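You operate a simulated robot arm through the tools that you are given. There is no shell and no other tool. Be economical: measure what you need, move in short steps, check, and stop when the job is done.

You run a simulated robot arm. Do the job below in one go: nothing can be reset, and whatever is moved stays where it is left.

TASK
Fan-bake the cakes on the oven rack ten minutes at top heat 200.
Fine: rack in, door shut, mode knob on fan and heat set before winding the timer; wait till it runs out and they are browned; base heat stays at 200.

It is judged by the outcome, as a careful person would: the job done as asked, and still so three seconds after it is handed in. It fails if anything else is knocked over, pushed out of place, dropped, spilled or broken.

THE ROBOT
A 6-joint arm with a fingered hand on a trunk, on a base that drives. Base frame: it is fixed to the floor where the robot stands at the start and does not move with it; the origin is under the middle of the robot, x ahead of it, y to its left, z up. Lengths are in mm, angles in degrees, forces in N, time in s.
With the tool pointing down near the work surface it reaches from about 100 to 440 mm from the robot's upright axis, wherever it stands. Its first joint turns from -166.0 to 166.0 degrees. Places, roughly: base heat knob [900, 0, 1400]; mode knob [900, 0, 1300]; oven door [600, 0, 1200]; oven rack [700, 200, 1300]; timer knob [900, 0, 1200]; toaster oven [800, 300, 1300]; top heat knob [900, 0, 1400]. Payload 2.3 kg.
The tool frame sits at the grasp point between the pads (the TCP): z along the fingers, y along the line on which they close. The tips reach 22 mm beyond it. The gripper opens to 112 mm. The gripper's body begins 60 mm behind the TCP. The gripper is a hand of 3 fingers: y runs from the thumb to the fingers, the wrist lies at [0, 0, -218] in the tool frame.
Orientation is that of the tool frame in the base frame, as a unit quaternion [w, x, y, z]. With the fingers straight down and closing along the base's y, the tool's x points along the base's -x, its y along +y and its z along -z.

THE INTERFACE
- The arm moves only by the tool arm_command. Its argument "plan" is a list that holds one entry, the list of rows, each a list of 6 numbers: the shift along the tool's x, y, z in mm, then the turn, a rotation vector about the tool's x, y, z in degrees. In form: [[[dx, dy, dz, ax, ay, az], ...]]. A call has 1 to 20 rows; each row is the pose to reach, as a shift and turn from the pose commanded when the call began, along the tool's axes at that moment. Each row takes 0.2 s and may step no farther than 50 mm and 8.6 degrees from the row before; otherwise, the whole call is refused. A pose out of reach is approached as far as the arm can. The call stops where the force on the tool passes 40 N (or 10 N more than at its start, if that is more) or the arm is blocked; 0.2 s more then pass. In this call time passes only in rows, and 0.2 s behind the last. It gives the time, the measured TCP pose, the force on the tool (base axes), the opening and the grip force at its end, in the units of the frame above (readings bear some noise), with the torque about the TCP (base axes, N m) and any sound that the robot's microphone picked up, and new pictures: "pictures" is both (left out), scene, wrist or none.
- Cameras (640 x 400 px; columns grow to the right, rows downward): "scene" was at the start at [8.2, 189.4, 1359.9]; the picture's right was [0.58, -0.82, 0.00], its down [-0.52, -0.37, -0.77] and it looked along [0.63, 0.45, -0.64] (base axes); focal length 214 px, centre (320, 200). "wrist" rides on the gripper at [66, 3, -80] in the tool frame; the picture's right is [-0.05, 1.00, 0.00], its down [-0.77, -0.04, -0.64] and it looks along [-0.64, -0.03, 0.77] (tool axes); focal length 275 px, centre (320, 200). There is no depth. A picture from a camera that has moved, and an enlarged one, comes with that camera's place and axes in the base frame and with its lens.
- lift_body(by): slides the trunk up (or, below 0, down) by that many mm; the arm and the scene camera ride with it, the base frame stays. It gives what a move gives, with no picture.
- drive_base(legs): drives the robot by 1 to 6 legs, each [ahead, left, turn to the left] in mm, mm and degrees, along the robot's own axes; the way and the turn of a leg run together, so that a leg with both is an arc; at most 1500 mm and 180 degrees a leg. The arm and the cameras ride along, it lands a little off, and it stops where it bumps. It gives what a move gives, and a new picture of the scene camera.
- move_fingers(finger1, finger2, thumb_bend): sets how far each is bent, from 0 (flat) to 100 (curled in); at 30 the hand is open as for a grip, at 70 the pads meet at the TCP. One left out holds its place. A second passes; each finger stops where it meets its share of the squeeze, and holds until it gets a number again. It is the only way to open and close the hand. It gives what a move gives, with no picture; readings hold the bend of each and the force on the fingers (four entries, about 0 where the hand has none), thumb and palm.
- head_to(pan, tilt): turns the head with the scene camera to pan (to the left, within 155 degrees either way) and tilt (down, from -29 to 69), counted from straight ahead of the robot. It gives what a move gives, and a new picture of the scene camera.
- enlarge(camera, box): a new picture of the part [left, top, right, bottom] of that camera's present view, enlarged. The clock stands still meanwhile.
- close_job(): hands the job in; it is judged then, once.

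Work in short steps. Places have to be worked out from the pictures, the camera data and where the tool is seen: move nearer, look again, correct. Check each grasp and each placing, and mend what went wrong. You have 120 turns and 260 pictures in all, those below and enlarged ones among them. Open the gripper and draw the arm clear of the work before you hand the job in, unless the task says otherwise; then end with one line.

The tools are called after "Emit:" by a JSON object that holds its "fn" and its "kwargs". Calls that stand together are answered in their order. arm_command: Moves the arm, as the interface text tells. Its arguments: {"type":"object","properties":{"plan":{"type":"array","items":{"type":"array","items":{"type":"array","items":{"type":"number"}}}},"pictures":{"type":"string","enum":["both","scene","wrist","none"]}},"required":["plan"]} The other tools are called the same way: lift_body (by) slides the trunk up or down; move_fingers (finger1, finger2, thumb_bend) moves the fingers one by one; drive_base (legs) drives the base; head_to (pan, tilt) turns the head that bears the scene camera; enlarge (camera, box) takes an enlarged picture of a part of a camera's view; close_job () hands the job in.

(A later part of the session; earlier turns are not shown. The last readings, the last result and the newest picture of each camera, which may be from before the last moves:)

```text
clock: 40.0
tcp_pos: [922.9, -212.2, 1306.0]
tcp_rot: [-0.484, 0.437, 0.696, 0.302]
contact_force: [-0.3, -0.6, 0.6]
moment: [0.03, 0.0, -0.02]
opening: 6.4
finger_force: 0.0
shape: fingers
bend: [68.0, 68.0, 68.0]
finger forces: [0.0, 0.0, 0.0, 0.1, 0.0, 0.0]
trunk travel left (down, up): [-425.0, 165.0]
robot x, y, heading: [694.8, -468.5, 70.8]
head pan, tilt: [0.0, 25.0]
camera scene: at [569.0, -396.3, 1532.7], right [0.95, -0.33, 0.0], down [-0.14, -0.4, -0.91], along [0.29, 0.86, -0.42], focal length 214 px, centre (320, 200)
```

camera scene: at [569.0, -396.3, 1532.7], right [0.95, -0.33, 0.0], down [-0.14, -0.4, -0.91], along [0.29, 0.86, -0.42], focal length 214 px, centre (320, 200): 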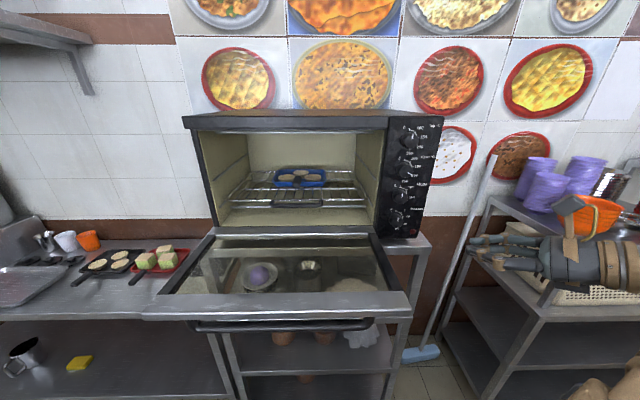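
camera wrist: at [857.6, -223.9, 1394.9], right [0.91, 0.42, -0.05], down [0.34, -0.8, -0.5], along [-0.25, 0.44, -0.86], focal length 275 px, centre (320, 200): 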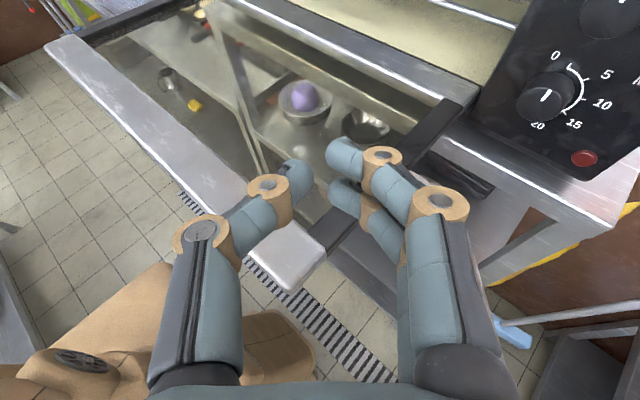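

Clear of the door now. I lower the trunk by 200 mm to bring the hand below the door level.

Emit:
{"fn": "lift_body", "kwargs": {"by": -200}}

Emit:
{"fn": "arm_command", "kwargs": {"plan": [[[0, 0, 0, 0, 8, 0], [0, 0, 0, 0, 16, 0], [0, 0, 0, 0, 24, 0], [0, 0, 0, 0, 32, 0], [0, 0, 0, 0, 40, 0]]], "pictures": "both"}}

```text
clock: 42.1
tcp_pos: [923.2, -211.6, 1106.8]
tcp_rot: [-0.483, 0.438, 0.695, 0.303]
contact_force: [1.1, -0.1, -0.4]
moment: [0.0, 0.01, 0.0]
opening: 6.3
finger_force: 0.0
shape: fingers
bend: [68.0, 68.0, 68.0]
finger forces: [0.0, 0.0, 0.0, 0.0, 0.1, 0.0]
trunk travel left (down, up): [-225.0, 365.0]
robot x, y, heading: [689.8, -473.9, 70.8]
head pan, tilt: [0.0, 25.0]
```

```text
clock: 43.3
tcp_pos: [921.5, -212.6, 1107.1]
tcp_rot: [0.693, -0.307, -0.487, -0.435]
contact_force: [0.1, -0.2, 0.1]
moment: [0.01, -0.01, -0.05]
opening: 6.4
finger_force: 0.1
shape: fingers
bend: [68.0, 68.0, 68.0]
finger forces: [0.1, 0.0, 0.0, 0.0, 0.0, 0.0]
trunk travel left (down, up): [-225.0, 365.0]
robot x, y, heading: [694.6, -470.8, 70.8]
head pan, tilt: [0.0, 25.0]
camera scene: at [567.8, -395.8, 1332.6], right [0.95, -0.33, 0.0], down [-0.14, -0.4, -0.91], along [0.29, 0.86, -0.42], focal length 214 px, centre (320, 200)
camera wrist: at [968.7, -297.7, 1140.5], right [0.89, 0.45, -0.05], down [0.11, -0.32, -0.94], along [-0.43, 0.83, -0.34], focal length 275 px, centre (320, 200)
```

scene: 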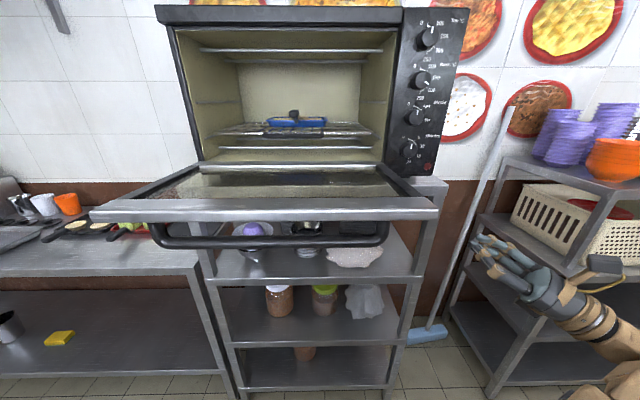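
wrist: 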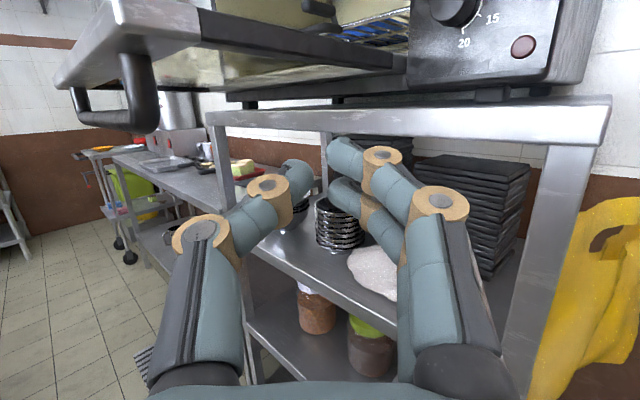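

Perfect view from below: the D-handle hangs under the door edge, bar underside at z ≈ 1135. I drop 20 mm, then slide left under the handle bar.

Emit:
{"fn": "arm_command", "kwargs": {"plan": [[[-18.8, 0, -6.7, 0, 0, 0], [-28.5, -29.9, 20.1, 0, 0, 0], [-38.2, -59.8, 46.9, 0, 0, 0], [-47.9, -89.7, 73.7, 0, 0, 0], [-57.6, -119.6, 100.5, 0, 0, 0], [-67, -149, 127, 0, 0, 0]]], "pictures": "both"}}

```text
clock: 44.7
tcp_pos: [724.8, -147.8, 1085.9]
tcp_rot: [0.692, -0.308, -0.488, -0.434]
contact_force: [-0.5, 0.0, -0.7]
moment: [-0.01, -0.03, -0.02]
opening: 6.6
finger_force: 0.2
shape: fingers
bend: [68.0, 68.0, 68.0]
finger forces: [0.0, 0.0, 0.0, 0.0, 0.1, 0.0]
trunk travel left (down, up): [-225.0, 365.0]
robot x, y, heading: [694.5, -471.3, 71.0]
head pan, tilt: [0.0, 25.0]
camera scene: at [567.5, -396.0, 1332.6], right [0.95, -0.33, 0.0], down [-0.14, -0.4, -0.91], along [0.3, 0.86, -0.42], focal length 214 px, centre (320, 200)
camera wrist: at [771.6, -232.8, 1120.1], right [0.89, 0.45, -0.05], down [0.11, -0.32, -0.94], along [-0.44, 0.83, -0.34], focal length 275 px, centre (320, 200)
```

scene: 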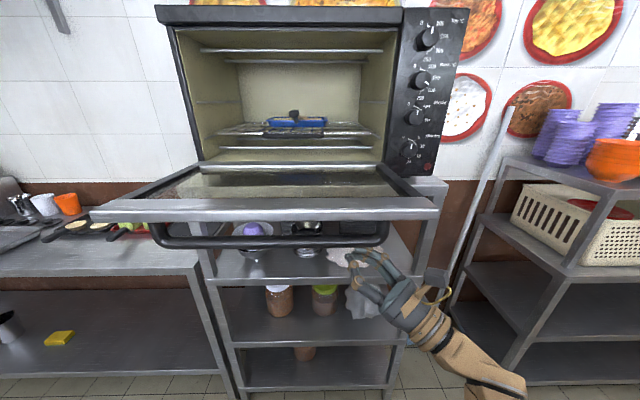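
wrist: 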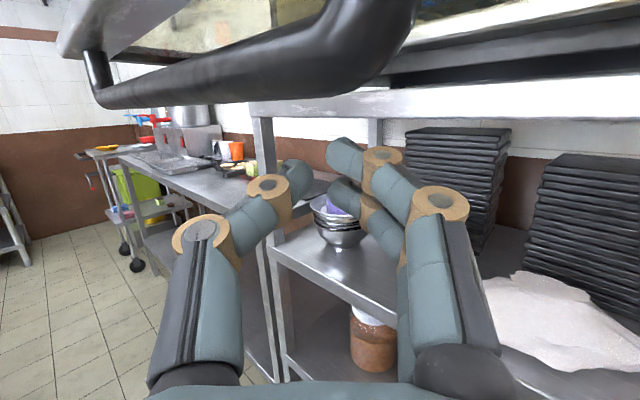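

The fingers are beneath the handle bar. I lift 40 mm to confirm the contact and that the door comes up.

Emit:
{"fn": "arm_command", "kwargs": {"plan": [[[14.1, 0, 5, 0, 0, 0], [23.5, 0, 8.4, 0, 0, 0], [33, 0, 11.8, 0, 0, 0], [42.4, 0, 15.2, 0, 0, 0]]], "pictures": "both"}}

```text
clock: 45.7
tcp_pos: [725.9, -147.4, 1131.9]
tcp_rot: [0.693, -0.307, -0.488, -0.433]
contact_force: [0.3, -0.5, -1.8]
moment: [-0.01, 0.03, 0.01]
opening: 6.6
finger_force: 0.4
shape: fingers
bend: [68.0, 68.0, 68.0]
finger forces: [0.0, 0.1, 0.0, 0.0, 1.1, 0.0]
trunk travel left (down, up): [-225.0, 365.0]
robot x, y, heading: [693.8, -472.3, 71.1]
head pan, tilt: [0.0, 25.0]
camera scene: at [567.7, -395.8, 1332.6], right [0.95, -0.33, 0.0], down [-0.14, -0.4, -0.91], along [0.29, 0.86, -0.42], focal length 214 px, centre (320, 200)
camera wrist: at [772.6, -232.5, 1165.5], right [0.89, 0.45, -0.05], down [0.11, -0.32, -0.94], along [-0.44, 0.83, -0.34], focal length 275 px, centre (320, 200)
```

scene: 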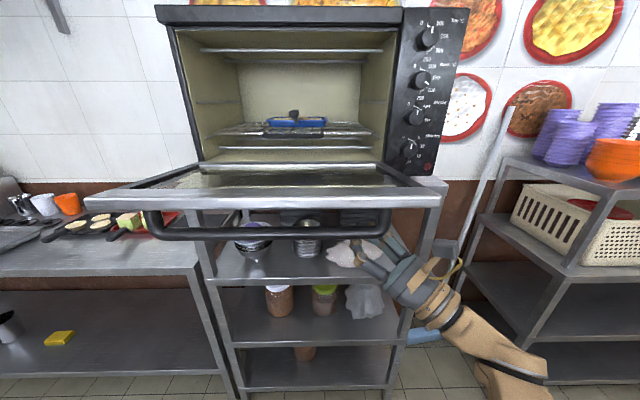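
wrist: 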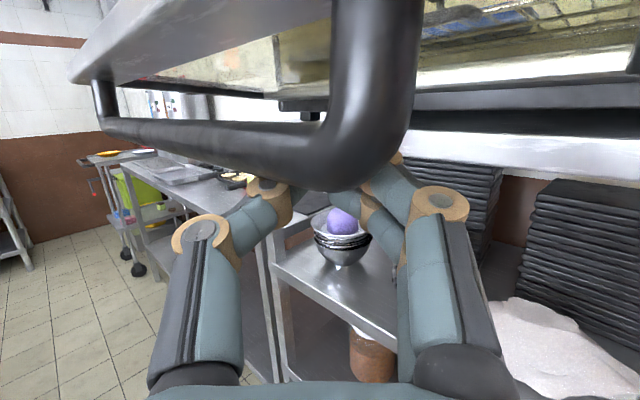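

Contact made, but near the bar's right end. I drop slightly, move 60 mm further left, and lift again.

Emit:
{"fn": "arm_command", "kwargs": {"plan": [[[-14.1, 0, -5, 0, 0, 0], [-28, -43, 34, 0, 0, 0], [-14, -43, 39, 0, 0, 0], [0, -43, 44, 0, 0, 0], [14, -43, 49, 0, 0, 0], [28, -43, 54, 0, 0, 0]]], "pictures": "both"}}

```text
refused: row 2 steps farther than a row can; nothing moved
```

Emit:
{"fn": "arm_command", "kwargs": {"plan": [[[-14.1, 0, -5, 0, 0, 0], [-21, -22, 15, 0, 0, 0], [-28, -43, 34, 0, 0, 0], [-14, -43, 39, 0, 0, 0], [0, -43, 44, 0, 0, 0], [14, -43, 49, 0, 0, 0], [28, -43, 54, 0, 0, 0]]], "pictures": "both"}}

```text
clock: 47.3
tcp_pos: [668.9, -128.9, 1176.4]
tcp_rot: [0.692, -0.308, -0.487, -0.435]
contact_force: [-0.7, 0.7, -1.7]
moment: [-0.01, 0.01, 0.01]
opening: 6.7
finger_force: 0.9
shape: fingers
bend: [68.0, 68.0, 68.0]
finger forces: [0.0, 0.0, 0.0, 0.0, 1.1, 0.0]
trunk travel left (down, up): [-225.0, 365.0]
robot x, y, heading: [691.8, -471.5, 70.8]
head pan, tilt: [0.0, 25.0]
camera scene: at [567.6, -395.6, 1332.6], right [0.95, -0.33, 0.0], down [-0.14, -0.4, -0.91], along [0.29, 0.86, -0.42], focal length 214 px, centre (320, 200)
camera wrist: at [716.0, -214.5, 1210.7], right [0.89, 0.45, -0.05], down [0.11, -0.32, -0.94], along [-0.44, 0.83, -0.34], focal length 275 px, centre (320, 200)
```

scene: 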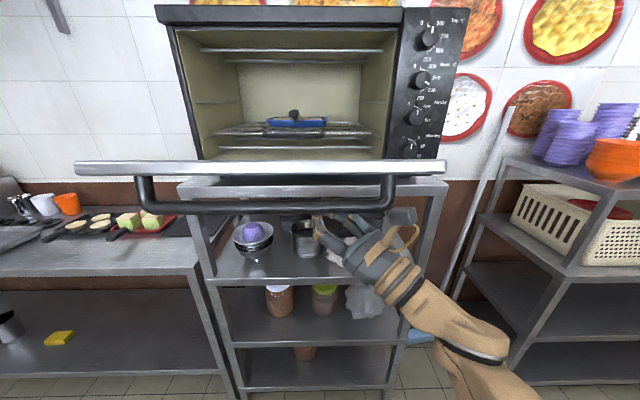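
wrist: 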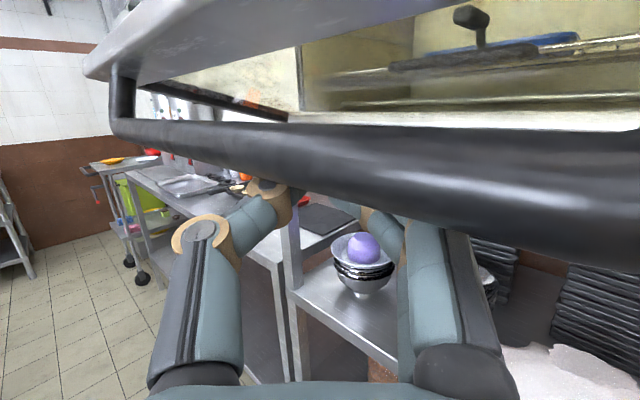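

The door rides up on the fingers. I use the trunk to lift another 70 mm, as the handle barely moves sideways in this part.

Emit:
{"fn": "lift_body", "kwargs": {"by": 70}}

Emit:
{"fn": "arm_command", "kwargs": {"plan": [[[0, 0, 0, 0, 0, 0]]], "pictures": "both"}}

```text
clock: 48.4
tcp_pos: [670.4, -128.8, 1246.5]
tcp_rot: [0.692, -0.307, -0.488, -0.434]
contact_force: [0.0, 2.5, -0.1]
moment: [-0.05, 0.0, -0.02]
opening: 8.6
finger_force: 1.0
shape: fingers
bend: [66.0, 68.0, 68.0]
finger forces: [1.8, 0.0, 0.0, 0.0, 0.6, 0.0]
trunk travel left (down, up): [-295.0, 295.0]
robot x, y, heading: [690.5, -471.8, 70.9]
head pan, tilt: [0.0, 25.0]
```

```text
clock: 48.8
tcp_pos: [670.2, -129.0, 1245.5]
tcp_rot: [0.692, -0.307, -0.488, -0.434]
contact_force: [-0.1, 1.7, -0.5]
moment: [-0.05, -0.02, 0.04]
opening: 8.4
finger_force: 0.1
shape: fingers
bend: [66.0, 68.0, 68.0]
finger forces: [1.5, 0.0, 0.1, 0.0, 0.4, 0.0]
trunk travel left (down, up): [-295.0, 295.0]
robot x, y, heading: [693.4, -470.2, 70.8]
head pan, tilt: [0.0, 25.0]
camera scene: at [567.8, -395.0, 1402.5], right [0.95, -0.33, 0.0], down [-0.14, -0.4, -0.91], along [0.29, 0.86, -0.42], focal length 214 px, centre (320, 200)
camera wrist: at [716.1, -213.9, 1280.3], right [0.89, 0.45, -0.05], down [0.11, -0.32, -0.94], along [-0.44, 0.83, -0.34], focal length 275 px, centre (320, 200)
```

scene: 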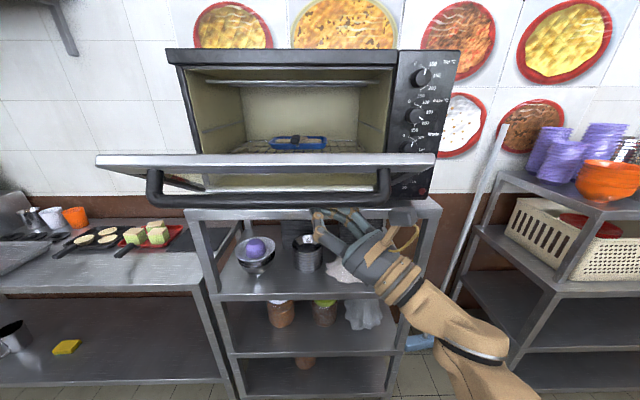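
wrist: 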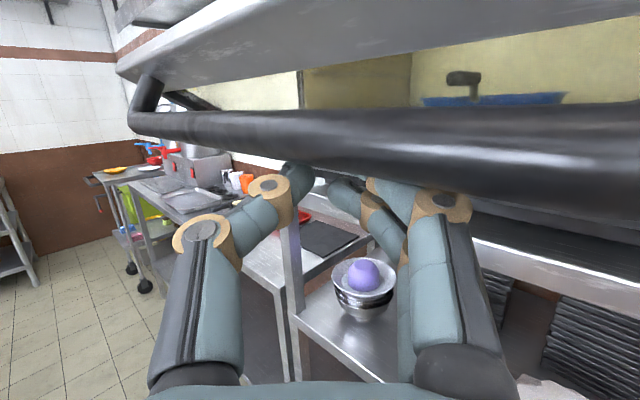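

Door about 30° up. I continue along the arc with the arm: up 62, inward 28.

Emit:
{"fn": "arm_command", "kwargs": {"plan": [[[21.6, 5.6, 13.8, 0, 0, 0], [38.1, 12.7, 27.2, 0, 0, 0], [51.7, 19.7, 39.7, 0, 0, 0]]], "pictures": "both"}}

```text
clock: 49.6
tcp_pos: [679.3, -101.4, 1306.9]
tcp_rot: [0.691, -0.309, -0.488, -0.435]
contact_force: [0.1, 3.8, -3.4]
moment: [-0.08, 0.0, -0.02]
opening: 9.3
finger_force: 1.9
shape: fingers
bend: [66.0, 68.0, 68.0]
finger forces: [3.9, 0.0, 0.1, 0.0, 0.0, 0.0]
trunk travel left (down, up): [-295.0, 295.0]
robot x, y, heading: [690.6, -473.4, 71.1]
head pan, tilt: [0.0, 25.0]
camera scene: at [567.8, -394.4, 1402.5], right [0.95, -0.33, 0.0], down [-0.14, -0.4, -0.91], along [0.29, 0.86, -0.42], focal length 214 px, centre (320, 200)
camera wrist: at [725.2, -186.6, 1341.5], right [0.89, 0.45, -0.05], down [0.11, -0.32, -0.94], along [-0.44, 0.83, -0.34], focal length 275 px, centre (320, 200)
```

scene: 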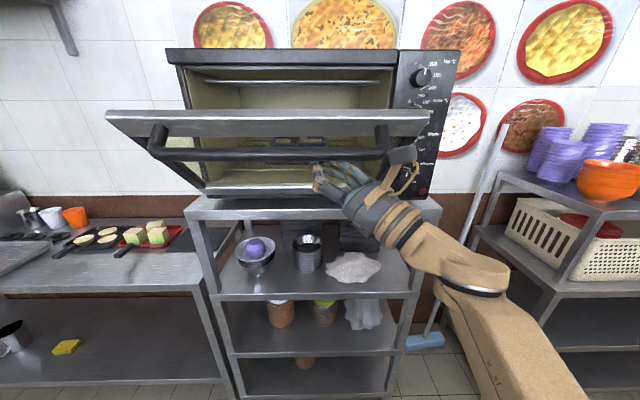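
wrist: 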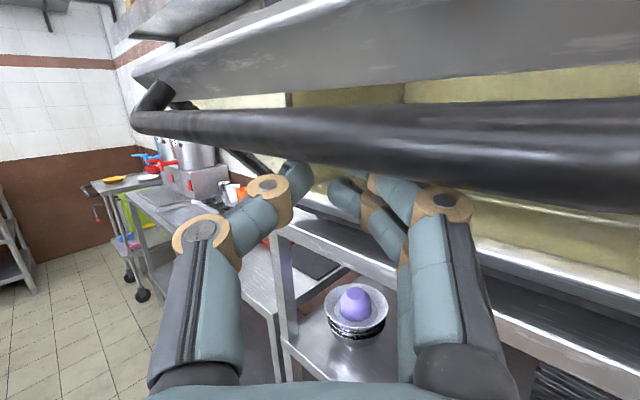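

Going well at about 45°. Continue the arc to about 70°.

Emit:
{"fn": "arm_command", "kwargs": {"plan": [[[19, 15.5, 23.5, 0, 0, 0], [38.5, 31, 47, 0, 0, 0], [48, 44, 64, 0, 0, 0], [56, 57, 81, 0, 0, 0]]], "pictures": "both"}}

```text
clock: 50.6
tcp_pos: [705.0, -23.6, 1387.8]
tcp_rot: [0.692, -0.309, -0.489, -0.432]
contact_force: [-0.8, 3.9, -6.1]
moment: [-0.14, -0.01, 0.03]
opening: 8.4
finger_force: 3.4
shape: fingers
bend: [67.0, 68.0, 68.0]
finger forces: [5.8, 0.0, 0.0, 0.0, 0.0, 0.0]
trunk travel left (down, up): [-295.0, 295.0]
robot x, y, heading: [692.8, -475.0, 71.1]
head pan, tilt: [0.0, 25.0]
camera scene: at [567.7, -394.0, 1402.5], right [0.95, -0.33, 0.0], down [-0.14, -0.4, -0.91], along [0.29, 0.86, -0.42], focal length 214 px, centre (320, 200)
camera wrist: at [751.7, -108.7, 1421.1], right [0.89, 0.45, -0.05], down [0.11, -0.33, -0.94], along [-0.44, 0.83, -0.34], focal length 275 px, centre (320, 200)
```

scene: 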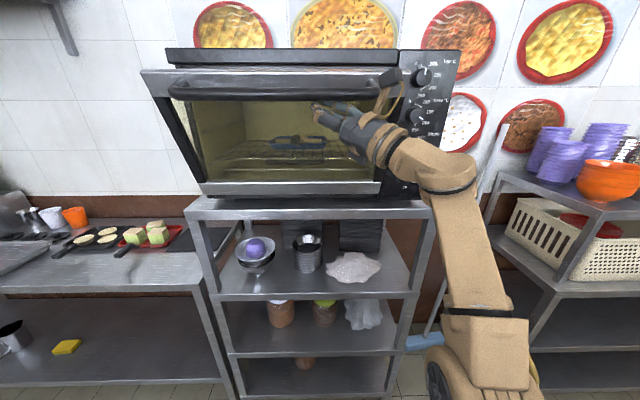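
wrist: 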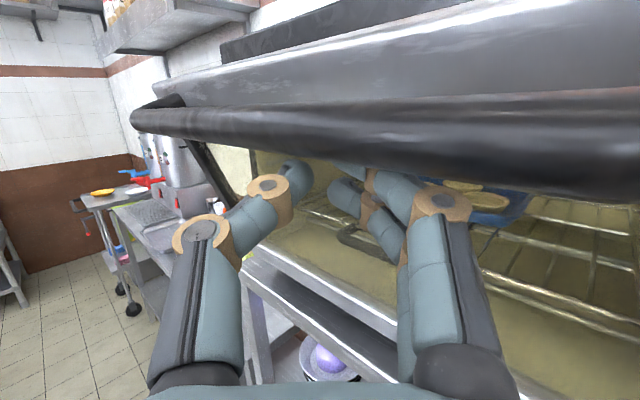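

The door is nearly up. Now push inward with a slight rise.

Emit:
{"fn": "arm_command", "kwargs": {"plan": [[[2, 14, 15, 0, 0, 0], [2, 28, 30, 0, 0, 0], [1, 42, 45, 0, 0, 0], [-3, 53, 55, 0, 0, 0]]], "pictures": "both"}}

```text
clock: 51.6
tcp_pos: [719.5, -2.6, 1381.8]
tcp_rot: [0.692, -0.307, -0.488, -0.434]
contact_force: [0.2, 0.3, 0.3]
moment: [0.0, 0.02, 0.01]
opening: 7.1
finger_force: 0.1
shape: fingers
bend: [68.0, 68.0, 68.0]
finger forces: [0.0, 0.1, 0.0, 0.0, 0.1, 0.0]
out of reach, approached as far as the arm can: row 1, 2, 3, 4
trunk travel left (down, up): [-295.0, 295.0]
robot x, y, heading: [692.6, -471.6, 70.7]
head pan, tilt: [0.0, 25.0]
camera scene: at [567.7, -395.8, 1402.6], right [0.95, -0.33, 0.0], down [-0.14, -0.4, -0.91], along [0.29, 0.86, -0.42], focal length 214 px, centre (320, 200)
camera wrist: at [766.0, -87.9, 1416.2], right [0.89, 0.45, -0.05], down [0.11, -0.32, -0.94], along [-0.44, 0.83, -0.34], focal length 275 px, centre (320, 200)
```

scene: 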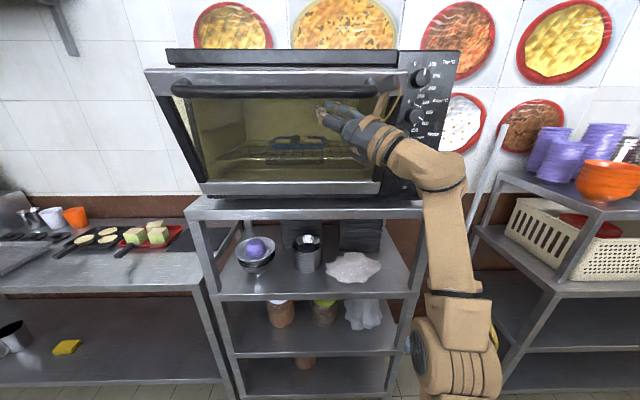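
wrist: 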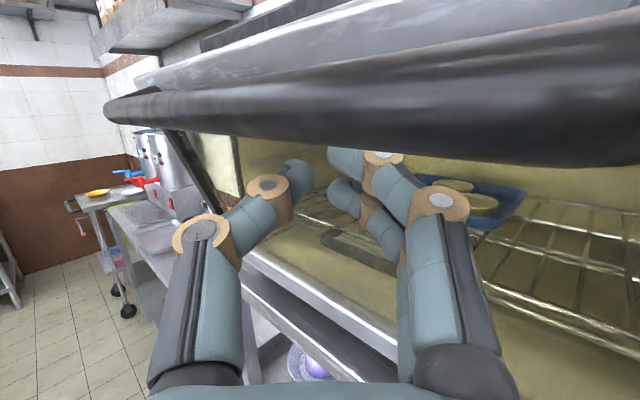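

The door holds its angle, and the arm is at its reach. I draw the hand back 60 mm, drive the base 100 mm closer, then push with the arm.

Emit:
{"fn": "arm_command", "kwargs": {"plan": [[[7, -21, -20, 0, 0, 0], [7, -42, -42, 0, 0, 0]]], "pictures": "none"}}

Emit:
{"fn": "drive_base", "kwargs": {"legs": [[100, 0, 0]]}}

```text
clock: 52.2
tcp_pos: [701.5, -60.6, 1374.4]
tcp_rot: [0.692, -0.307, -0.488, -0.435]
contact_force: [-0.3, 0.1, 0.3]
moment: [-0.02, 0.02, -0.01]
opening: 7.3
finger_force: 0.2
shape: fingers
bend: [68.0, 68.0, 68.0]
finger forces: [0.0, 0.1, 0.0, 0.0, 0.0, 0.1]
trunk travel left (down, up): [-295.0, 295.0]
robot x, y, heading: [689.6, -471.4, 71.0]
head pan, tilt: [0.0, 25.0]
```

```text
clock: 53.4
tcp_pos: [734.2, 38.9, 1376.2]
tcp_rot: [0.692, -0.308, -0.488, -0.434]
contact_force: [0.0, -0.5, -0.5]
moment: [-0.01, 0.0, -0.03]
opening: 6.0
finger_force: 0.0
shape: fingers
bend: [68.0, 68.0, 68.0]
finger forces: [0.0, 0.0, 0.0, 0.0, 0.1, 0.0]
trunk travel left (down, up): [-295.0, 295.0]
robot x, y, heading: [725.3, -379.2, 71.1]
head pan, tilt: [0.0, 25.0]
camera scene: at [600.8, -299.7, 1402.6], right [0.95, -0.33, 0.0], down [-0.14, -0.4, -0.91], along [0.3, 0.86, -0.42], focal length 214 px, centre (320, 200)
```

scene: 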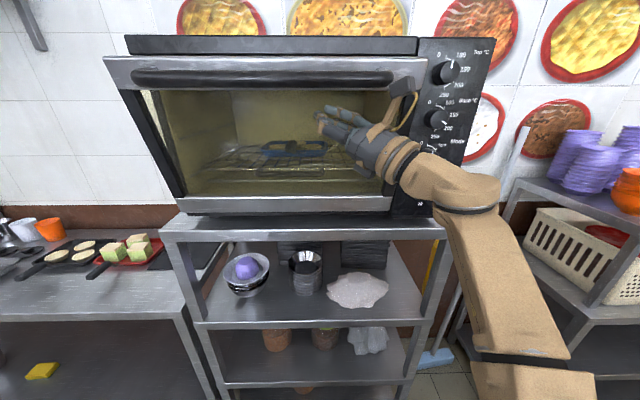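

Now push inward with the arm.

Emit:
{"fn": "arm_command", "kwargs": {"plan": [[[-3.6, 10.6, 10, 0, 0, 0], [-7.2, 21.2, 20, 0, 0, 0], [-10.8, 31.8, 30, 0, 0, 0], [-14.3, 42.3, 40, 0, 0, 0]]], "pictures": "both"}}

```text
clock: 54.4
tcp_pos: [751.6, 89.2, 1377.0]
tcp_rot: [0.692, -0.306, -0.487, -0.436]
contact_force: [-0.8, -13.0, -3.3]
moment: [-0.06, 0.05, -0.21]
opening: 4.6
finger_force: 6.6
shape: fingers
bend: [69.0, 71.0, 68.0]
finger forces: [2.7, 10.0, 0.0, 0.0, 0.1, 0.1]
trunk travel left (down, up): [-295.0, 295.0]
robot x, y, heading: [724.9, -377.1, 71.0]
head pan, tilt: [0.0, 25.0]
camera scene: at [600.0, -305.3, 1402.8], right [0.95, -0.33, 0.0], down [-0.14, -0.4, -0.91], along [0.3, 0.86, -0.42], focal length 214 px, centre (320, 200)
camera wrist: at [797.6, 3.7, 1410.9], right [0.89, 0.45, -0.04], down [0.11, -0.32, -0.94], along [-0.44, 0.84, -0.34], focal length 275 px, centre (320, 200)
```

scene: 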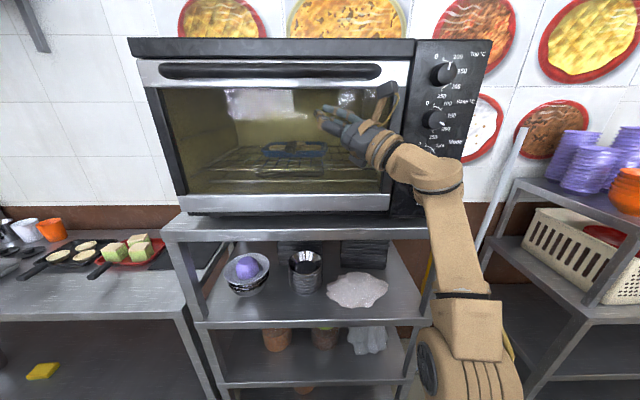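
wrist: 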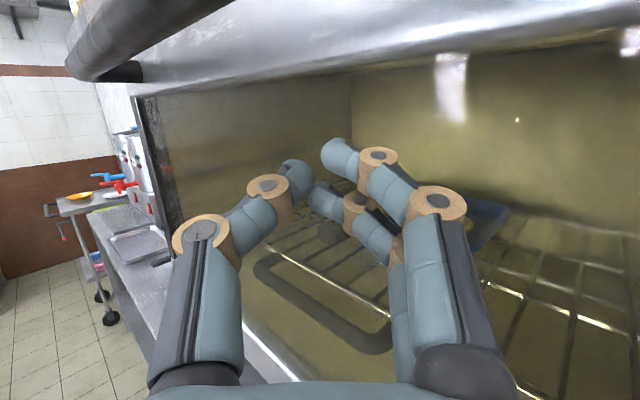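

The door looks nearly shut, with 13 N resistance. I press a little further to be sure.

Emit:
{"fn": "arm_command", "kwargs": {"plan": [[[-2, 6, 5.6, 0, 0, 0], [-4, 11.8, 11, 0, 0, 0], [-6, 17.6, 16.5, 0, 0, 0]]], "pictures": "scene"}}

Emit:
{"fn": "enlarge", "kwargs": {"camera": "scene", "box": [100, 20, 500, 270]}}

```text
clock: 55.2
tcp_pos: [756.6, 94.7, 1377.4]
tcp_rot: [0.693, -0.303, -0.486, -0.438]
contact_force: [-6.8, -28.6, 11.4]
moment: [0.07, -0.07, -0.22]
opening: 0.3
finger_force: 14.7
shape: fingers
bend: [71.0, 72.0, 68.0]
finger forces: [10.0, 19.6, 0.0, 0.0, 0.2, 0.0]
out of reach, approached as far as the arm can: row 2, 3
trunk travel left (down, up): [-295.0, 295.0]
robot x, y, heading: [727.1, -378.3, 70.9]
head pan, tilt: [0.0, 25.0]
camera scene: at [597.3, -313.9, 1403.2], right [0.95, -0.33, 0.0], down [-0.14, -0.39, -0.91], along [0.3, 0.86, -0.41], focal length 214 px, centre (320, 200)
```

scene: 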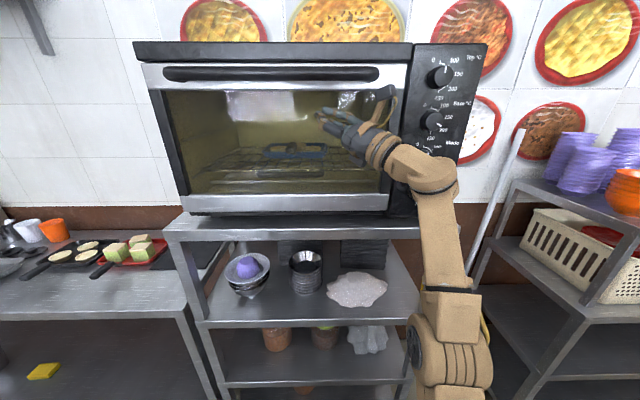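

```text
1.60 times, centred on (300, 145) of scene
camera zoom: at [597.3, -313.9, 1403.2], right [0.95, -0.33, 0.0], down [-0.14, -0.39, -0.91], along [0.3, 0.86, -0.41], focal length 343 px, centre (352, 288)
```

zoom: 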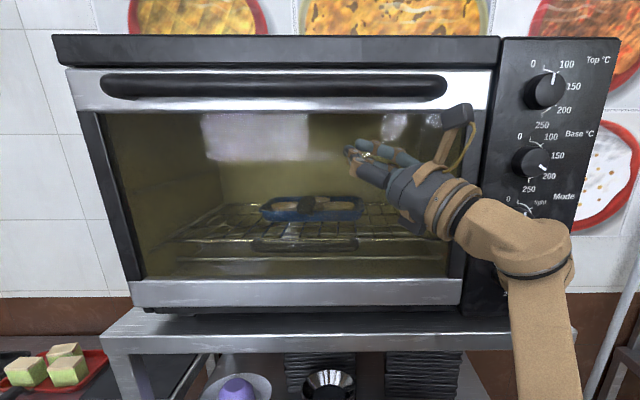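

The door is shut flush. I back the base 110 mm straight out to clear the handle.

Emit:
{"fn": "drive_base", "kwargs": {"legs": [[-110, 0, 0], [0, -60, 0]]}}

```text
clock: 56.9
tcp_pos: [781.6, -15.7, 1371.1]
tcp_rot: [0.693, -0.308, -0.486, -0.435]
contact_force: [-0.1, 0.2, 0.2]
moment: [-0.01, 0.0, -0.02]
opening: 6.8
finger_force: 0.0
shape: fingers
bend: [68.0, 68.0, 68.0]
finger forces: [0.0, 0.0, 0.1, 0.0, 0.0, 0.0]
trunk travel left (down, up): [-295.0, 295.0]
robot x, y, heading: [741.8, -497.1, 70.9]
head pan, tilt: [0.0, 25.0]
camera scene: at [622.2, -423.4, 1402.7], right [0.95, -0.32, 0.0], down [-0.14, -0.4, -0.91], along [0.29, 0.86, -0.42], focal length 214 px, centre (320, 200)
```

scene: 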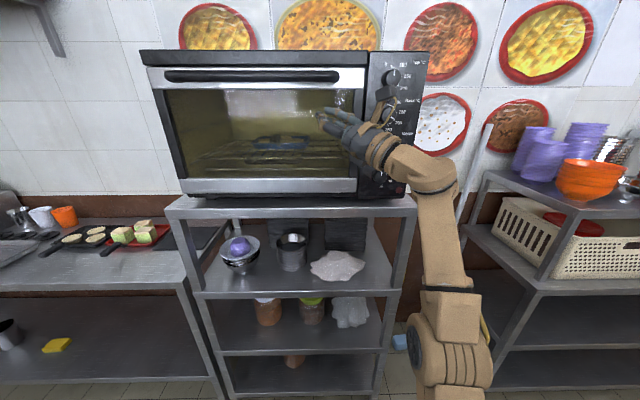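

Clear of the handle. I withdraw 60 mm further, then raise the trunk 100 mm to give the arm room, before straightening the tool toward the knobs.

Emit:
{"fn": "arm_command", "kwargs": {"plan": [[[7, -21, -20, 0, 0, 0], [14.3, -42.3, -40, 0, 0, 0]]], "pictures": "none"}}

Emit:
{"fn": "lift_body", "kwargs": {"by": 100}}

```text
clock: 57.5
tcp_pos: [759.3, -70.1, 1372.3]
tcp_rot: [0.692, -0.307, -0.487, -0.435]
contact_force: [0.5, 0.4, 0.5]
moment: [0.02, -0.01, 0.02]
opening: 6.8
finger_force: 0.1
shape: fingers
bend: [68.0, 68.0, 68.0]
finger forces: [0.1, 0.1, 0.0, 0.1, 0.1, 0.1]
trunk travel left (down, up): [-295.0, 295.0]
robot x, y, heading: [742.6, -500.0, 70.8]
head pan, tilt: [0.0, 25.0]
```

```text
clock: 58.9
tcp_pos: [760.1, -69.9, 1469.9]
tcp_rot: [0.692, -0.308, -0.487, -0.434]
contact_force: [-0.7, -1.1, 0.2]
moment: [0.02, -0.03, 0.0]
opening: 6.8
finger_force: 0.1
shape: fingers
bend: [68.0, 68.0, 68.0]
finger forces: [0.1, 0.0, 0.0, 0.0, 0.0, 0.0]
trunk travel left (down, up): [-395.0, 195.0]
robot x, y, heading: [746.2, -500.3, 71.0]
head pan, tilt: [0.0, 25.0]
```

Now I straighten the tool to point at the panel, opposite the knobs at z ≈ 1360, 170 mm out.

Emit:
{"fn": "arm_command", "kwargs": {"plan": [[[-10, 12, -18.4, -6.36, -2.7, -1.09], [-20, 24.3, -36.8, -12.7, -5.4, -2.17], [-30.2, 36.4, -55.2, -19.1, -8.1, -3.26], [-40.3, 48.5, -73.6, -25.4, -10.8, -4.34], [-50.4, 60.6, -92, -31.8, -13.5, -5.43], [-60.4, 72.8, -110.4, -38.1, -16.2, -6.5], [-70.5, 84.9, -128.8, -44.5, -18.9, -7.6]]], "pictures": "both"}}

```text
clock: 60.5
tcp_pos: [877.9, -120.9, 1361.6]
tcp_rot: [-0.408, 0.579, 0.41, 0.574]
contact_force: [0.4, 0.7, 0.6]
moment: [0.01, 0.03, 0.05]
opening: 6.6
finger_force: 0.1
shape: fingers
bend: [68.0, 68.0, 68.0]
finger forces: [0.1, 0.1, 0.0, 0.1, 0.0, 0.1]
trunk travel left (down, up): [-395.0, 195.0]
robot x, y, heading: [744.1, -497.8, 70.9]
head pan, tilt: [0.0, 25.0]
camera scene: at [621.2, -423.2, 1502.6], right [0.95, -0.32, 0.0], down [-0.14, -0.4, -0.91], along [0.29, 0.86, -0.42], focal length 214 px, centre (320, 200)
camera wrist: at [855.6, -196.8, 1426.5], right [0.94, -0.33, -0.05], down [-0.25, -0.59, -0.77], along [0.23, 0.73, -0.64], focal length 275 px, centre (320, 200)
```

scene: 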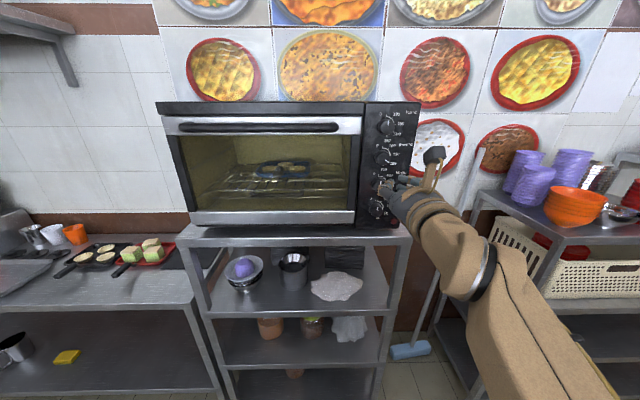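
wrist: 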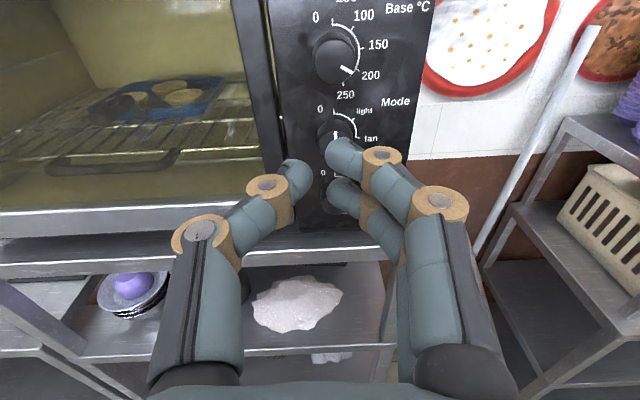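

Great view; base knob reads ~200. I open the fingers partly and move level with the Top knob, closer, to see its dial and centre.

Emit:
{"fn": "move_fingers", "kwargs": {"finger1": 47, "finger2": 47, "thumb_bend": 47}}

Emit:
{"fn": "arm_command", "kwargs": {"plan": [[[27, 3, 20, 0, 0, 0], [54, 6, 40, 0, 0, 0], [80, 8, 60, 0, 0, 0]]], "pictures": "wrist"}}

Emit:
{"fn": "enlarge", "kwargs": {"camera": "wrist", "box": [200, 0, 440, 150]}}

```text
clock: 61.5
tcp_pos: [879.1, -120.8, 1360.9]
tcp_rot: [-0.408, 0.58, 0.409, 0.575]
contact_force: [-0.1, 0.4, 0.1]
moment: [0.01, -0.01, -0.01]
opening: 63.1
finger_force: 0.1
shape: fingers
bend: [47.0, 47.0, 47.0]
finger forces: [0.0, 0.1, 0.0, 0.1, 0.1, 0.0]
trunk travel left (down, up): [-395.0, 195.0]
robot x, y, heading: [747.6, -496.3, 70.9]
head pan, tilt: [0.0, 25.0]
```

```text
clock: 62.3
tcp_pos: [906.3, -66.6, 1440.1]
tcp_rot: [-0.407, 0.58, 0.411, 0.573]
contact_force: [0.1, 0.2, -0.1]
moment: [-0.02, 0.03, -0.02]
opening: 63.0
finger_force: 0.1
shape: fingers
bend: [47.0, 47.0, 47.0]
finger forces: [0.0, 0.1, 0.1, 0.0, 0.0, 0.1]
trunk travel left (down, up): [-395.0, 195.0]
robot x, y, heading: [744.8, -499.3, 70.9]
head pan, tilt: [0.0, 25.0]
camera wrist: at [884.5, -140.5, 1504.3], right [0.94, -0.33, -0.05], down [-0.25, -0.6, -0.76], along [0.22, 0.73, -0.64], focal length 275 px, centre (320, 200)
```

wrist: 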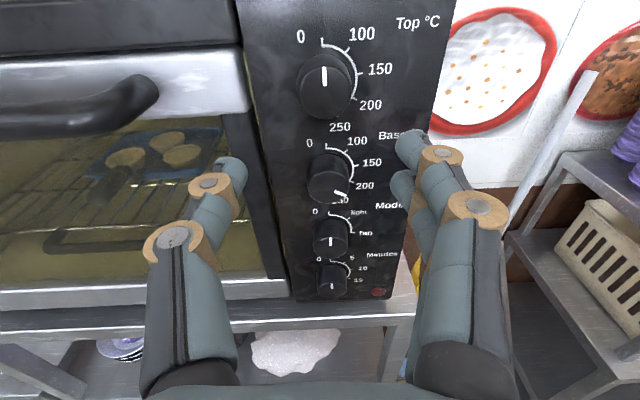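

```text
2.67 times, centred on (320, 75) of wrist
camera zoom: at [884.5, -140.5, 1504.3], right [0.94, -0.33, -0.05], down [-0.25, -0.6, -0.76], along [0.22, 0.73, -0.64], focal length 734 px, centre (320, 533)
```

zoom: 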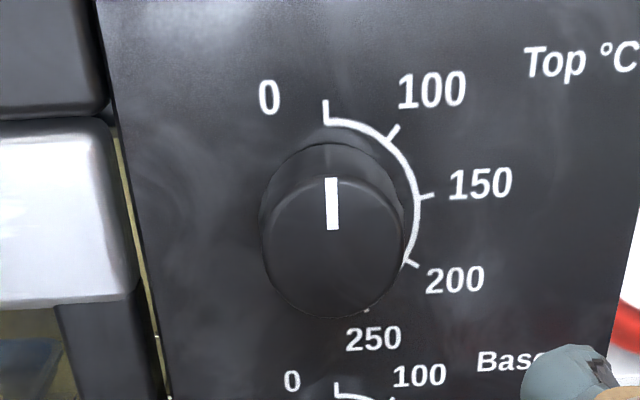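

The Top knob's pointer is at 0 (12 o'clock); 100/150/200/250 sit at about 40/80/120/160° clockwise. It needs about 120° clockwise, so I pre-roll the hand −60°, raise 12 mm, and check the alignment.

Emit:
{"fn": "arm_command", "kwargs": {"plan": [[[4, 1, 0, 0, 0, -8.5], [8, 2, 0, 0, 0, -17], [12, 2.5, 0, 0, 0, -25.5], [12, 2.5, 0, 0, 0, -34], [12, 2.5, 0, 0, 0, -42.5], [12, 2.5, 0, 0, 0, -51], [12, 2.5, 0, 0, 0, -59.5]]], "pictures": "both"}}

```text
clock: 63.9
tcp_pos: [906.7, -72.7, 1443.5]
tcp_rot: [-0.07, 0.298, 0.644, 0.701]
contact_force: [-0.3, -0.4, 0.9]
moment: [0.02, -0.01, -0.03]
opening: 63.1
finger_force: 0.0
shape: fingers
bend: [47.0, 47.0, 47.0]
finger forces: [0.0, 0.0, 0.0, 0.0, 0.0, 0.1]
out of reach, approached as far as the arm can: row 2, 3, 4, 5, 6, 7
trunk travel left (down, up): [-395.0, 195.0]
robot x, y, heading: [742.7, -501.4, 71.2]
head pan, tilt: [0.0, 25.0]
camera scene: at [621.1, -423.4, 1502.6], right [0.95, -0.32, 0.0], down [-0.14, -0.4, -0.91], along [0.29, 0.86, -0.42], focal length 214 px, centre (320, 200)
camera wrist: at [828.6, -128.4, 1478.9], right [0.52, -0.17, 0.84], down [0.4, -0.82, -0.42], along [0.76, 0.55, -0.35], focal length 275 px, centre (320, 200)
```

scene: 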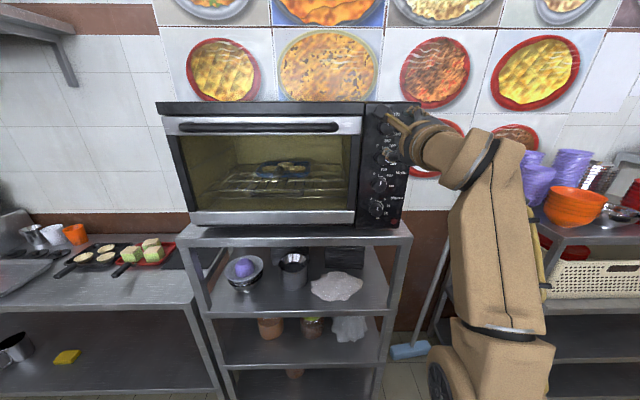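
wrist: 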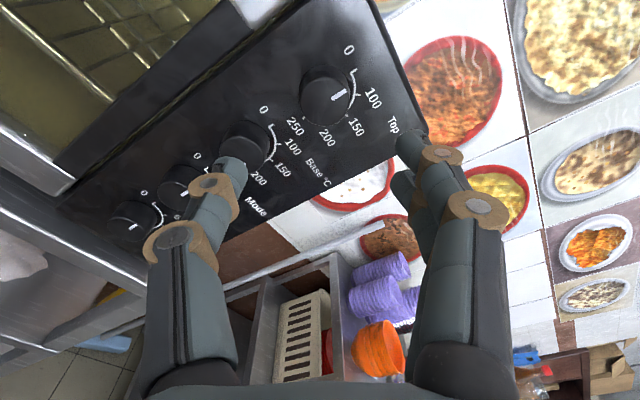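

At the reach limit again, so I raise the trunk another 100 mm and lower the arm 91 mm to the knob height (z ≈ 1452).

Emit:
{"fn": "lift_body", "kwargs": {"by": 100}}

Emit:
{"fn": "arm_command", "kwargs": {"plan": [[[-15.4, -26.1, 0, 0, 0, 0], [-30.8, -52.2, 0, 0, 0, 0], [-46.2, -78.4, 0, 0, 0, 0]]], "pictures": "wrist"}}

```text
clock: 65.2
tcp_pos: [906.8, -72.5, 1543.0]
tcp_rot: [-0.069, 0.3, 0.643, 0.701]
contact_force: [0.7, -1.1, 0.3]
moment: [-0.01, 0.0, -0.01]
opening: 63.1
finger_force: 0.2
shape: fingers
bend: [47.0, 47.0, 47.0]
finger forces: [0.0, 0.0, 0.1, 0.0, 0.0, 0.1]
trunk travel left (down, up): [-495.0, 95.0]
robot x, y, heading: [745.8, -500.7, 71.1]
head pan, tilt: [0.0, 25.0]
```

```text
clock: 66.0
tcp_pos: [906.4, -74.1, 1452.3]
tcp_rot: [-0.07, 0.299, 0.644, 0.701]
contact_force: [0.1, -1.0, -0.2]
moment: [-0.02, -0.01, 0.02]
opening: 62.9
finger_force: 0.0
shape: fingers
bend: [47.0, 47.0, 47.0]
finger forces: [0.0, 0.0, 0.0, 0.1, 0.1, 0.1]
trunk travel left (down, up): [-495.0, 95.0]
robot x, y, heading: [746.8, -498.1, 70.9]
head pan, tilt: [0.0, 25.0]
camera wrist: at [827.8, -128.8, 1487.7], right [0.52, -0.18, 0.84], down [0.4, -0.82, -0.42], along [0.76, 0.55, -0.35], focal length 275 px, centre (320, 200)
```

wrist: 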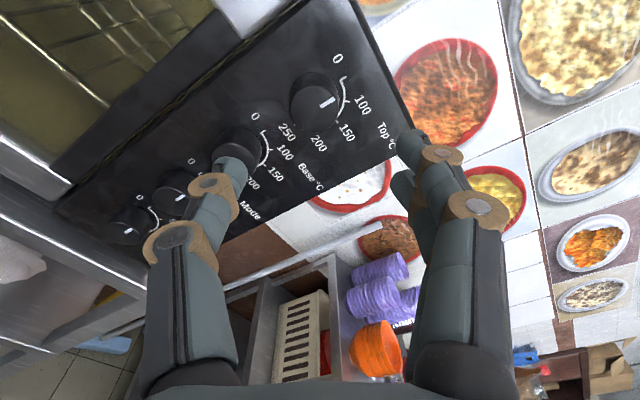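

The knob is nearly on axis (about 4 mm off in tool y). I correct and advance 60 mm.

Emit:
{"fn": "arm_command", "kwargs": {"plan": [[[0, -4, 20, 0, 0, 0], [0, -4, 40, 0, 0, 0], [0, -4, 60, 0, 0, 0]]], "pictures": "wrist"}}

```text
clock: 66.8
tcp_pos: [925.7, -15.2, 1445.6]
tcp_rot: [-0.069, 0.3, 0.643, 0.701]
contact_force: [0.4, 0.9, 0.1]
moment: [-0.02, 0.01, -0.04]
opening: 63.5
finger_force: 0.0
shape: fingers
bend: [47.0, 47.0, 47.0]
finger forces: [0.0, 0.0, 0.0, 0.0, 0.0, 0.0]
trunk travel left (down, up): [-495.0, 95.0]
robot x, y, heading: [741.8, -497.3, 71.2]
head pan, tilt: [0.0, 25.0]
camera wrist: at [847.4, -70.3, 1482.2], right [0.52, -0.18, 0.84], down [0.4, -0.82, -0.42], along [0.76, 0.55, -0.36], focal length 275 px, centre (320, 200)
```

wrist: 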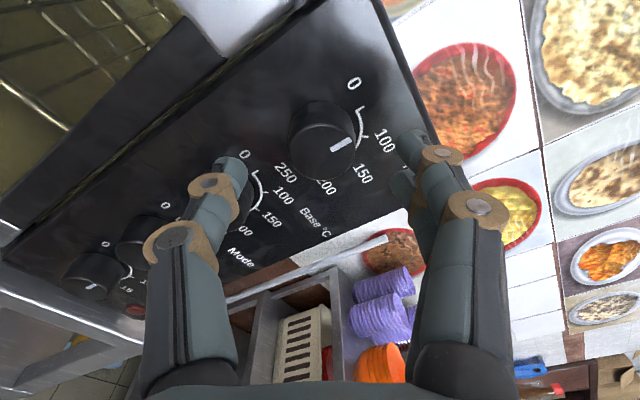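

Well centred. I narrow the gap a bit, advance to the knob, and look.

Emit:
{"fn": "move_fingers", "kwargs": {"finger1": 51, "finger2": 51, "thumb_bend": 51}}

Emit:
{"fn": "arm_command", "kwargs": {"plan": [[[2, 1, 10, 0, 0, 0], [2, 1, 20, 0, 0, 0], [2, 1, 28, 0, 0, 0]]], "pictures": "wrist"}}

```text
clock: 67.8
tcp_pos: [925.6, -16.5, 1446.6]
tcp_rot: [-0.069, 0.3, 0.643, 0.701]
contact_force: [0.4, 0.8, -0.5]
moment: [-0.01, 0.01, -0.03]
opening: 52.9
finger_force: 0.1
shape: fingers
bend: [51.0, 51.0, 51.0]
finger forces: [0.0, 0.0, 0.1, 0.0, 0.0, 0.0]
trunk travel left (down, up): [-495.0, 95.0]
robot x, y, heading: [745.2, -494.6, 71.1]
head pan, tilt: [0.0, 25.0]
```

```text
clock: 68.6
tcp_pos: [932.6, 11.7, 1449.0]
tcp_rot: [-0.069, 0.3, 0.643, 0.701]
contact_force: [0.4, 0.5, 0.4]
moment: [-0.02, 0.0, 0.01]
opening: 52.7
finger_force: 0.0
shape: fingers
bend: [51.0, 51.0, 51.0]
finger forces: [0.1, 0.0, 0.0, 0.0, 0.1, 0.0]
trunk travel left (down, up): [-495.0, 95.0]
robot x, y, heading: [743.1, -496.7, 70.9]
head pan, tilt: [0.0, 25.0]
camera wrist: at [855.2, -43.7, 1484.9], right [0.52, -0.18, 0.84], down [0.4, -0.82, -0.42], along [0.76, 0.55, -0.35], focal length 275 px, centre (320, 200)
```

wrist: 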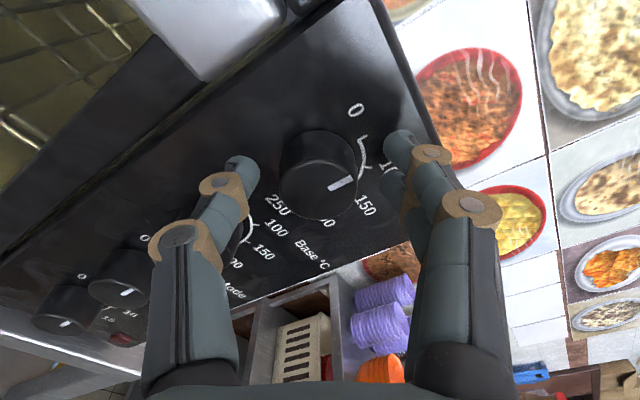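

The tips are only just past the knob's face. I advance 12 mm more, gently.

Emit:
{"fn": "arm_command", "kwargs": {"plan": [[[0, 0, 4, 0, 0, 0], [0, 0, 8, 0, 0, 0], [0, 0, 12, 0, 0, 0]]], "pictures": "wrist"}}

```text
clock: 69.4
tcp_pos: [934.7, 18.9, 1449.9]
tcp_rot: [-0.069, 0.3, 0.642, 0.702]
contact_force: [-0.8, -6.6, -1.6]
moment: [-0.19, 0.02, 0.11]
opening: 53.3
finger_force: 3.3
shape: fingers
bend: [51.0, 51.0, 51.0]
finger forces: [0.9, 0.0, 0.0, 0.0, 5.9, 0.0]
trunk travel left (down, up): [-495.0, 95.0]
robot x, y, heading: [743.5, -493.7, 71.1]
head pan, tilt: [0.0, 25.0]
camera wrist: at [858.0, -36.4, 1486.3], right [0.52, -0.18, 0.84], down [0.4, -0.82, -0.42], along [0.76, 0.55, -0.35], focal length 275 px, centre (320, 200)
```

wrist: 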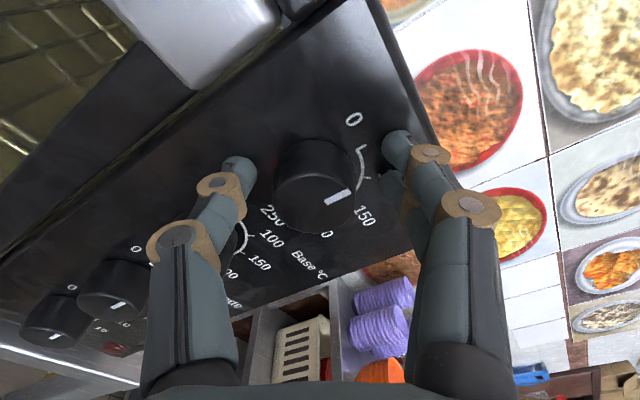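

The thumb touches the panel, so depth is right. I back off 2 mm and close on the knob.

Emit:
{"fn": "arm_command", "kwargs": {"plan": [[[0, 0, -3.5, 0, 0, 0]]], "pictures": "none"}}

Emit:
{"fn": "move_fingers", "kwargs": {"finger1": 68, "finger2": 68, "thumb_bend": 68}}

Emit:
{"fn": "arm_command", "kwargs": {"plan": [[[0, 0, 0, 0, 0, 5]]], "pictures": "wrist"}}

```text
clock: 69.8
tcp_pos: [936.1, 18.5, 1450.0]
tcp_rot: [-0.068, 0.3, 0.643, 0.702]
contact_force: [-0.2, -0.3, 0.3]
moment: [0.05, 0.01, -0.02]
opening: 52.5
finger_force: 0.1
shape: fingers
bend: [51.0, 51.0, 51.0]
finger forces: [0.1, 0.0, 0.0, 0.0, 0.1, 0.0]
trunk travel left (down, up): [-495.0, 95.0]
robot x, y, heading: [744.2, -497.6, 71.0]
head pan, tilt: [0.0, 25.0]
```

```text
clock: 70.8
tcp_pos: [934.7, 19.6, 1449.6]
tcp_rot: [-0.069, 0.299, 0.643, 0.701]
contact_force: [-0.7, 0.1, -2.4]
moment: [-0.03, 0.04, -0.01]
opening: 23.3
finger_force: 7.5
shape: fingers
bend: [65.0, 61.0, 63.0]
finger forces: [1.7, 5.2, 0.1, 0.0, 9.3, 0.0]
trunk travel left (down, up): [-495.0, 95.0]
robot x, y, heading: [743.1, -497.8, 70.9]
head pan, tilt: [0.0, 25.0]
```

```text
clock: 71.2
tcp_pos: [935.7, 19.8, 1450.7]
tcp_rot: [-0.101, 0.327, 0.63, 0.697]
contact_force: [-1.0, 0.7, -1.0]
moment: [-0.03, -0.01, 0.02]
opening: 23.2
finger_force: 7.8
shape: fingers
bend: [65.0, 61.0, 63.0]
finger forces: [2.0, 5.7, 0.0, 0.0, 8.6, 0.1]
trunk travel left (down, up): [-495.0, 95.0]
robot x, y, heading: [746.1, -497.3, 71.0]
head pan, tilt: [0.0, 25.0]
camera wrist: at [860.7, -37.4, 1490.6], right [0.59, -0.2, 0.78], down [0.36, -0.8, -0.47], along [0.73, 0.56, -0.4], focal length 275 px, centre (320, 200)
```

wrist: 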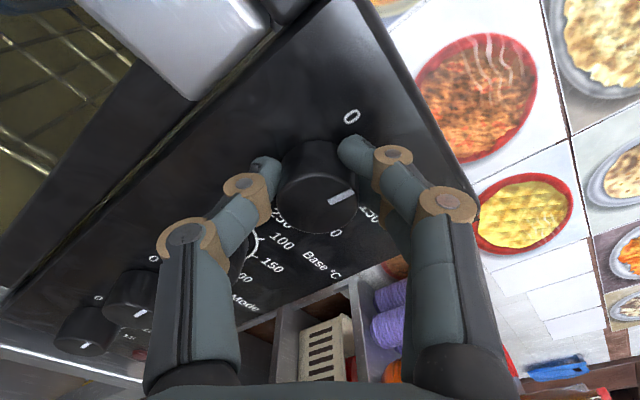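

Gripped firmly. I turn clockwise by another 95°, then look.

Emit:
{"fn": "arm_command", "kwargs": {"plan": [[[0, 0, 0, 0, 0, 8], [0, 0, 0, 0, 0, 16], [0, 0, 0, 0, 0, 24], [0, 0, 0, 0, 0, 32], [0, 0, 0, 0, 0, 40], [0, 0, 0, 0, 0, 48], [0, 0, 0, 0, 0, 56], [0, 0, 0, 0, 0, 64], [0, 0, 0, 0, 0, 72], [0, 0, 0, 0, 0, 80], [0, 0, 0, 0, 0, 88], [0, 0, 0, 0, 0, 95]]], "pictures": "wrist"}}

```text
clock: 73.8
tcp_pos: [941.3, 15.9, 1448.8]
tcp_rot: [-0.582, 0.686, 0.182, 0.396]
contact_force: [12.1, -3.2, 5.9]
moment: [0.12, -0.07, -0.22]
opening: 24.4
finger_force: 10.3
shape: fingers
bend: [62.0, 59.0, 64.0]
finger forces: [7.6, 6.8, 0.0, 0.0, 6.8, 0.1]
trunk travel left (down, up): [-495.0, 95.0]
robot x, y, heading: [744.3, -497.1, 70.8]
head pan, tilt: [0.0, 25.0]
camera wrist: at [958.3, -72.2, 1497.4], right [0.68, -0.24, -0.69], down [-0.71, -0.43, -0.55], along [-0.16, 0.87, -0.47], focal length 275 px, centre (320, 200)
```

wrist: 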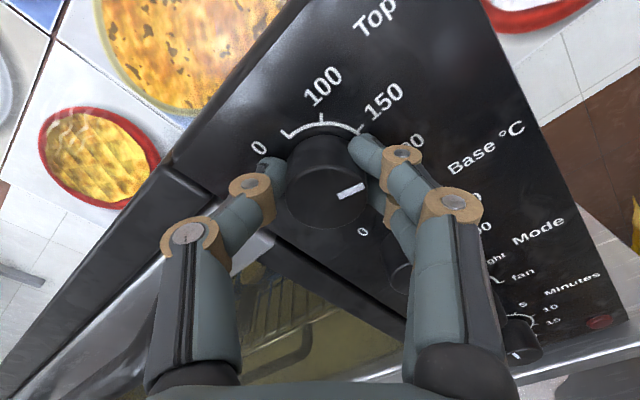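

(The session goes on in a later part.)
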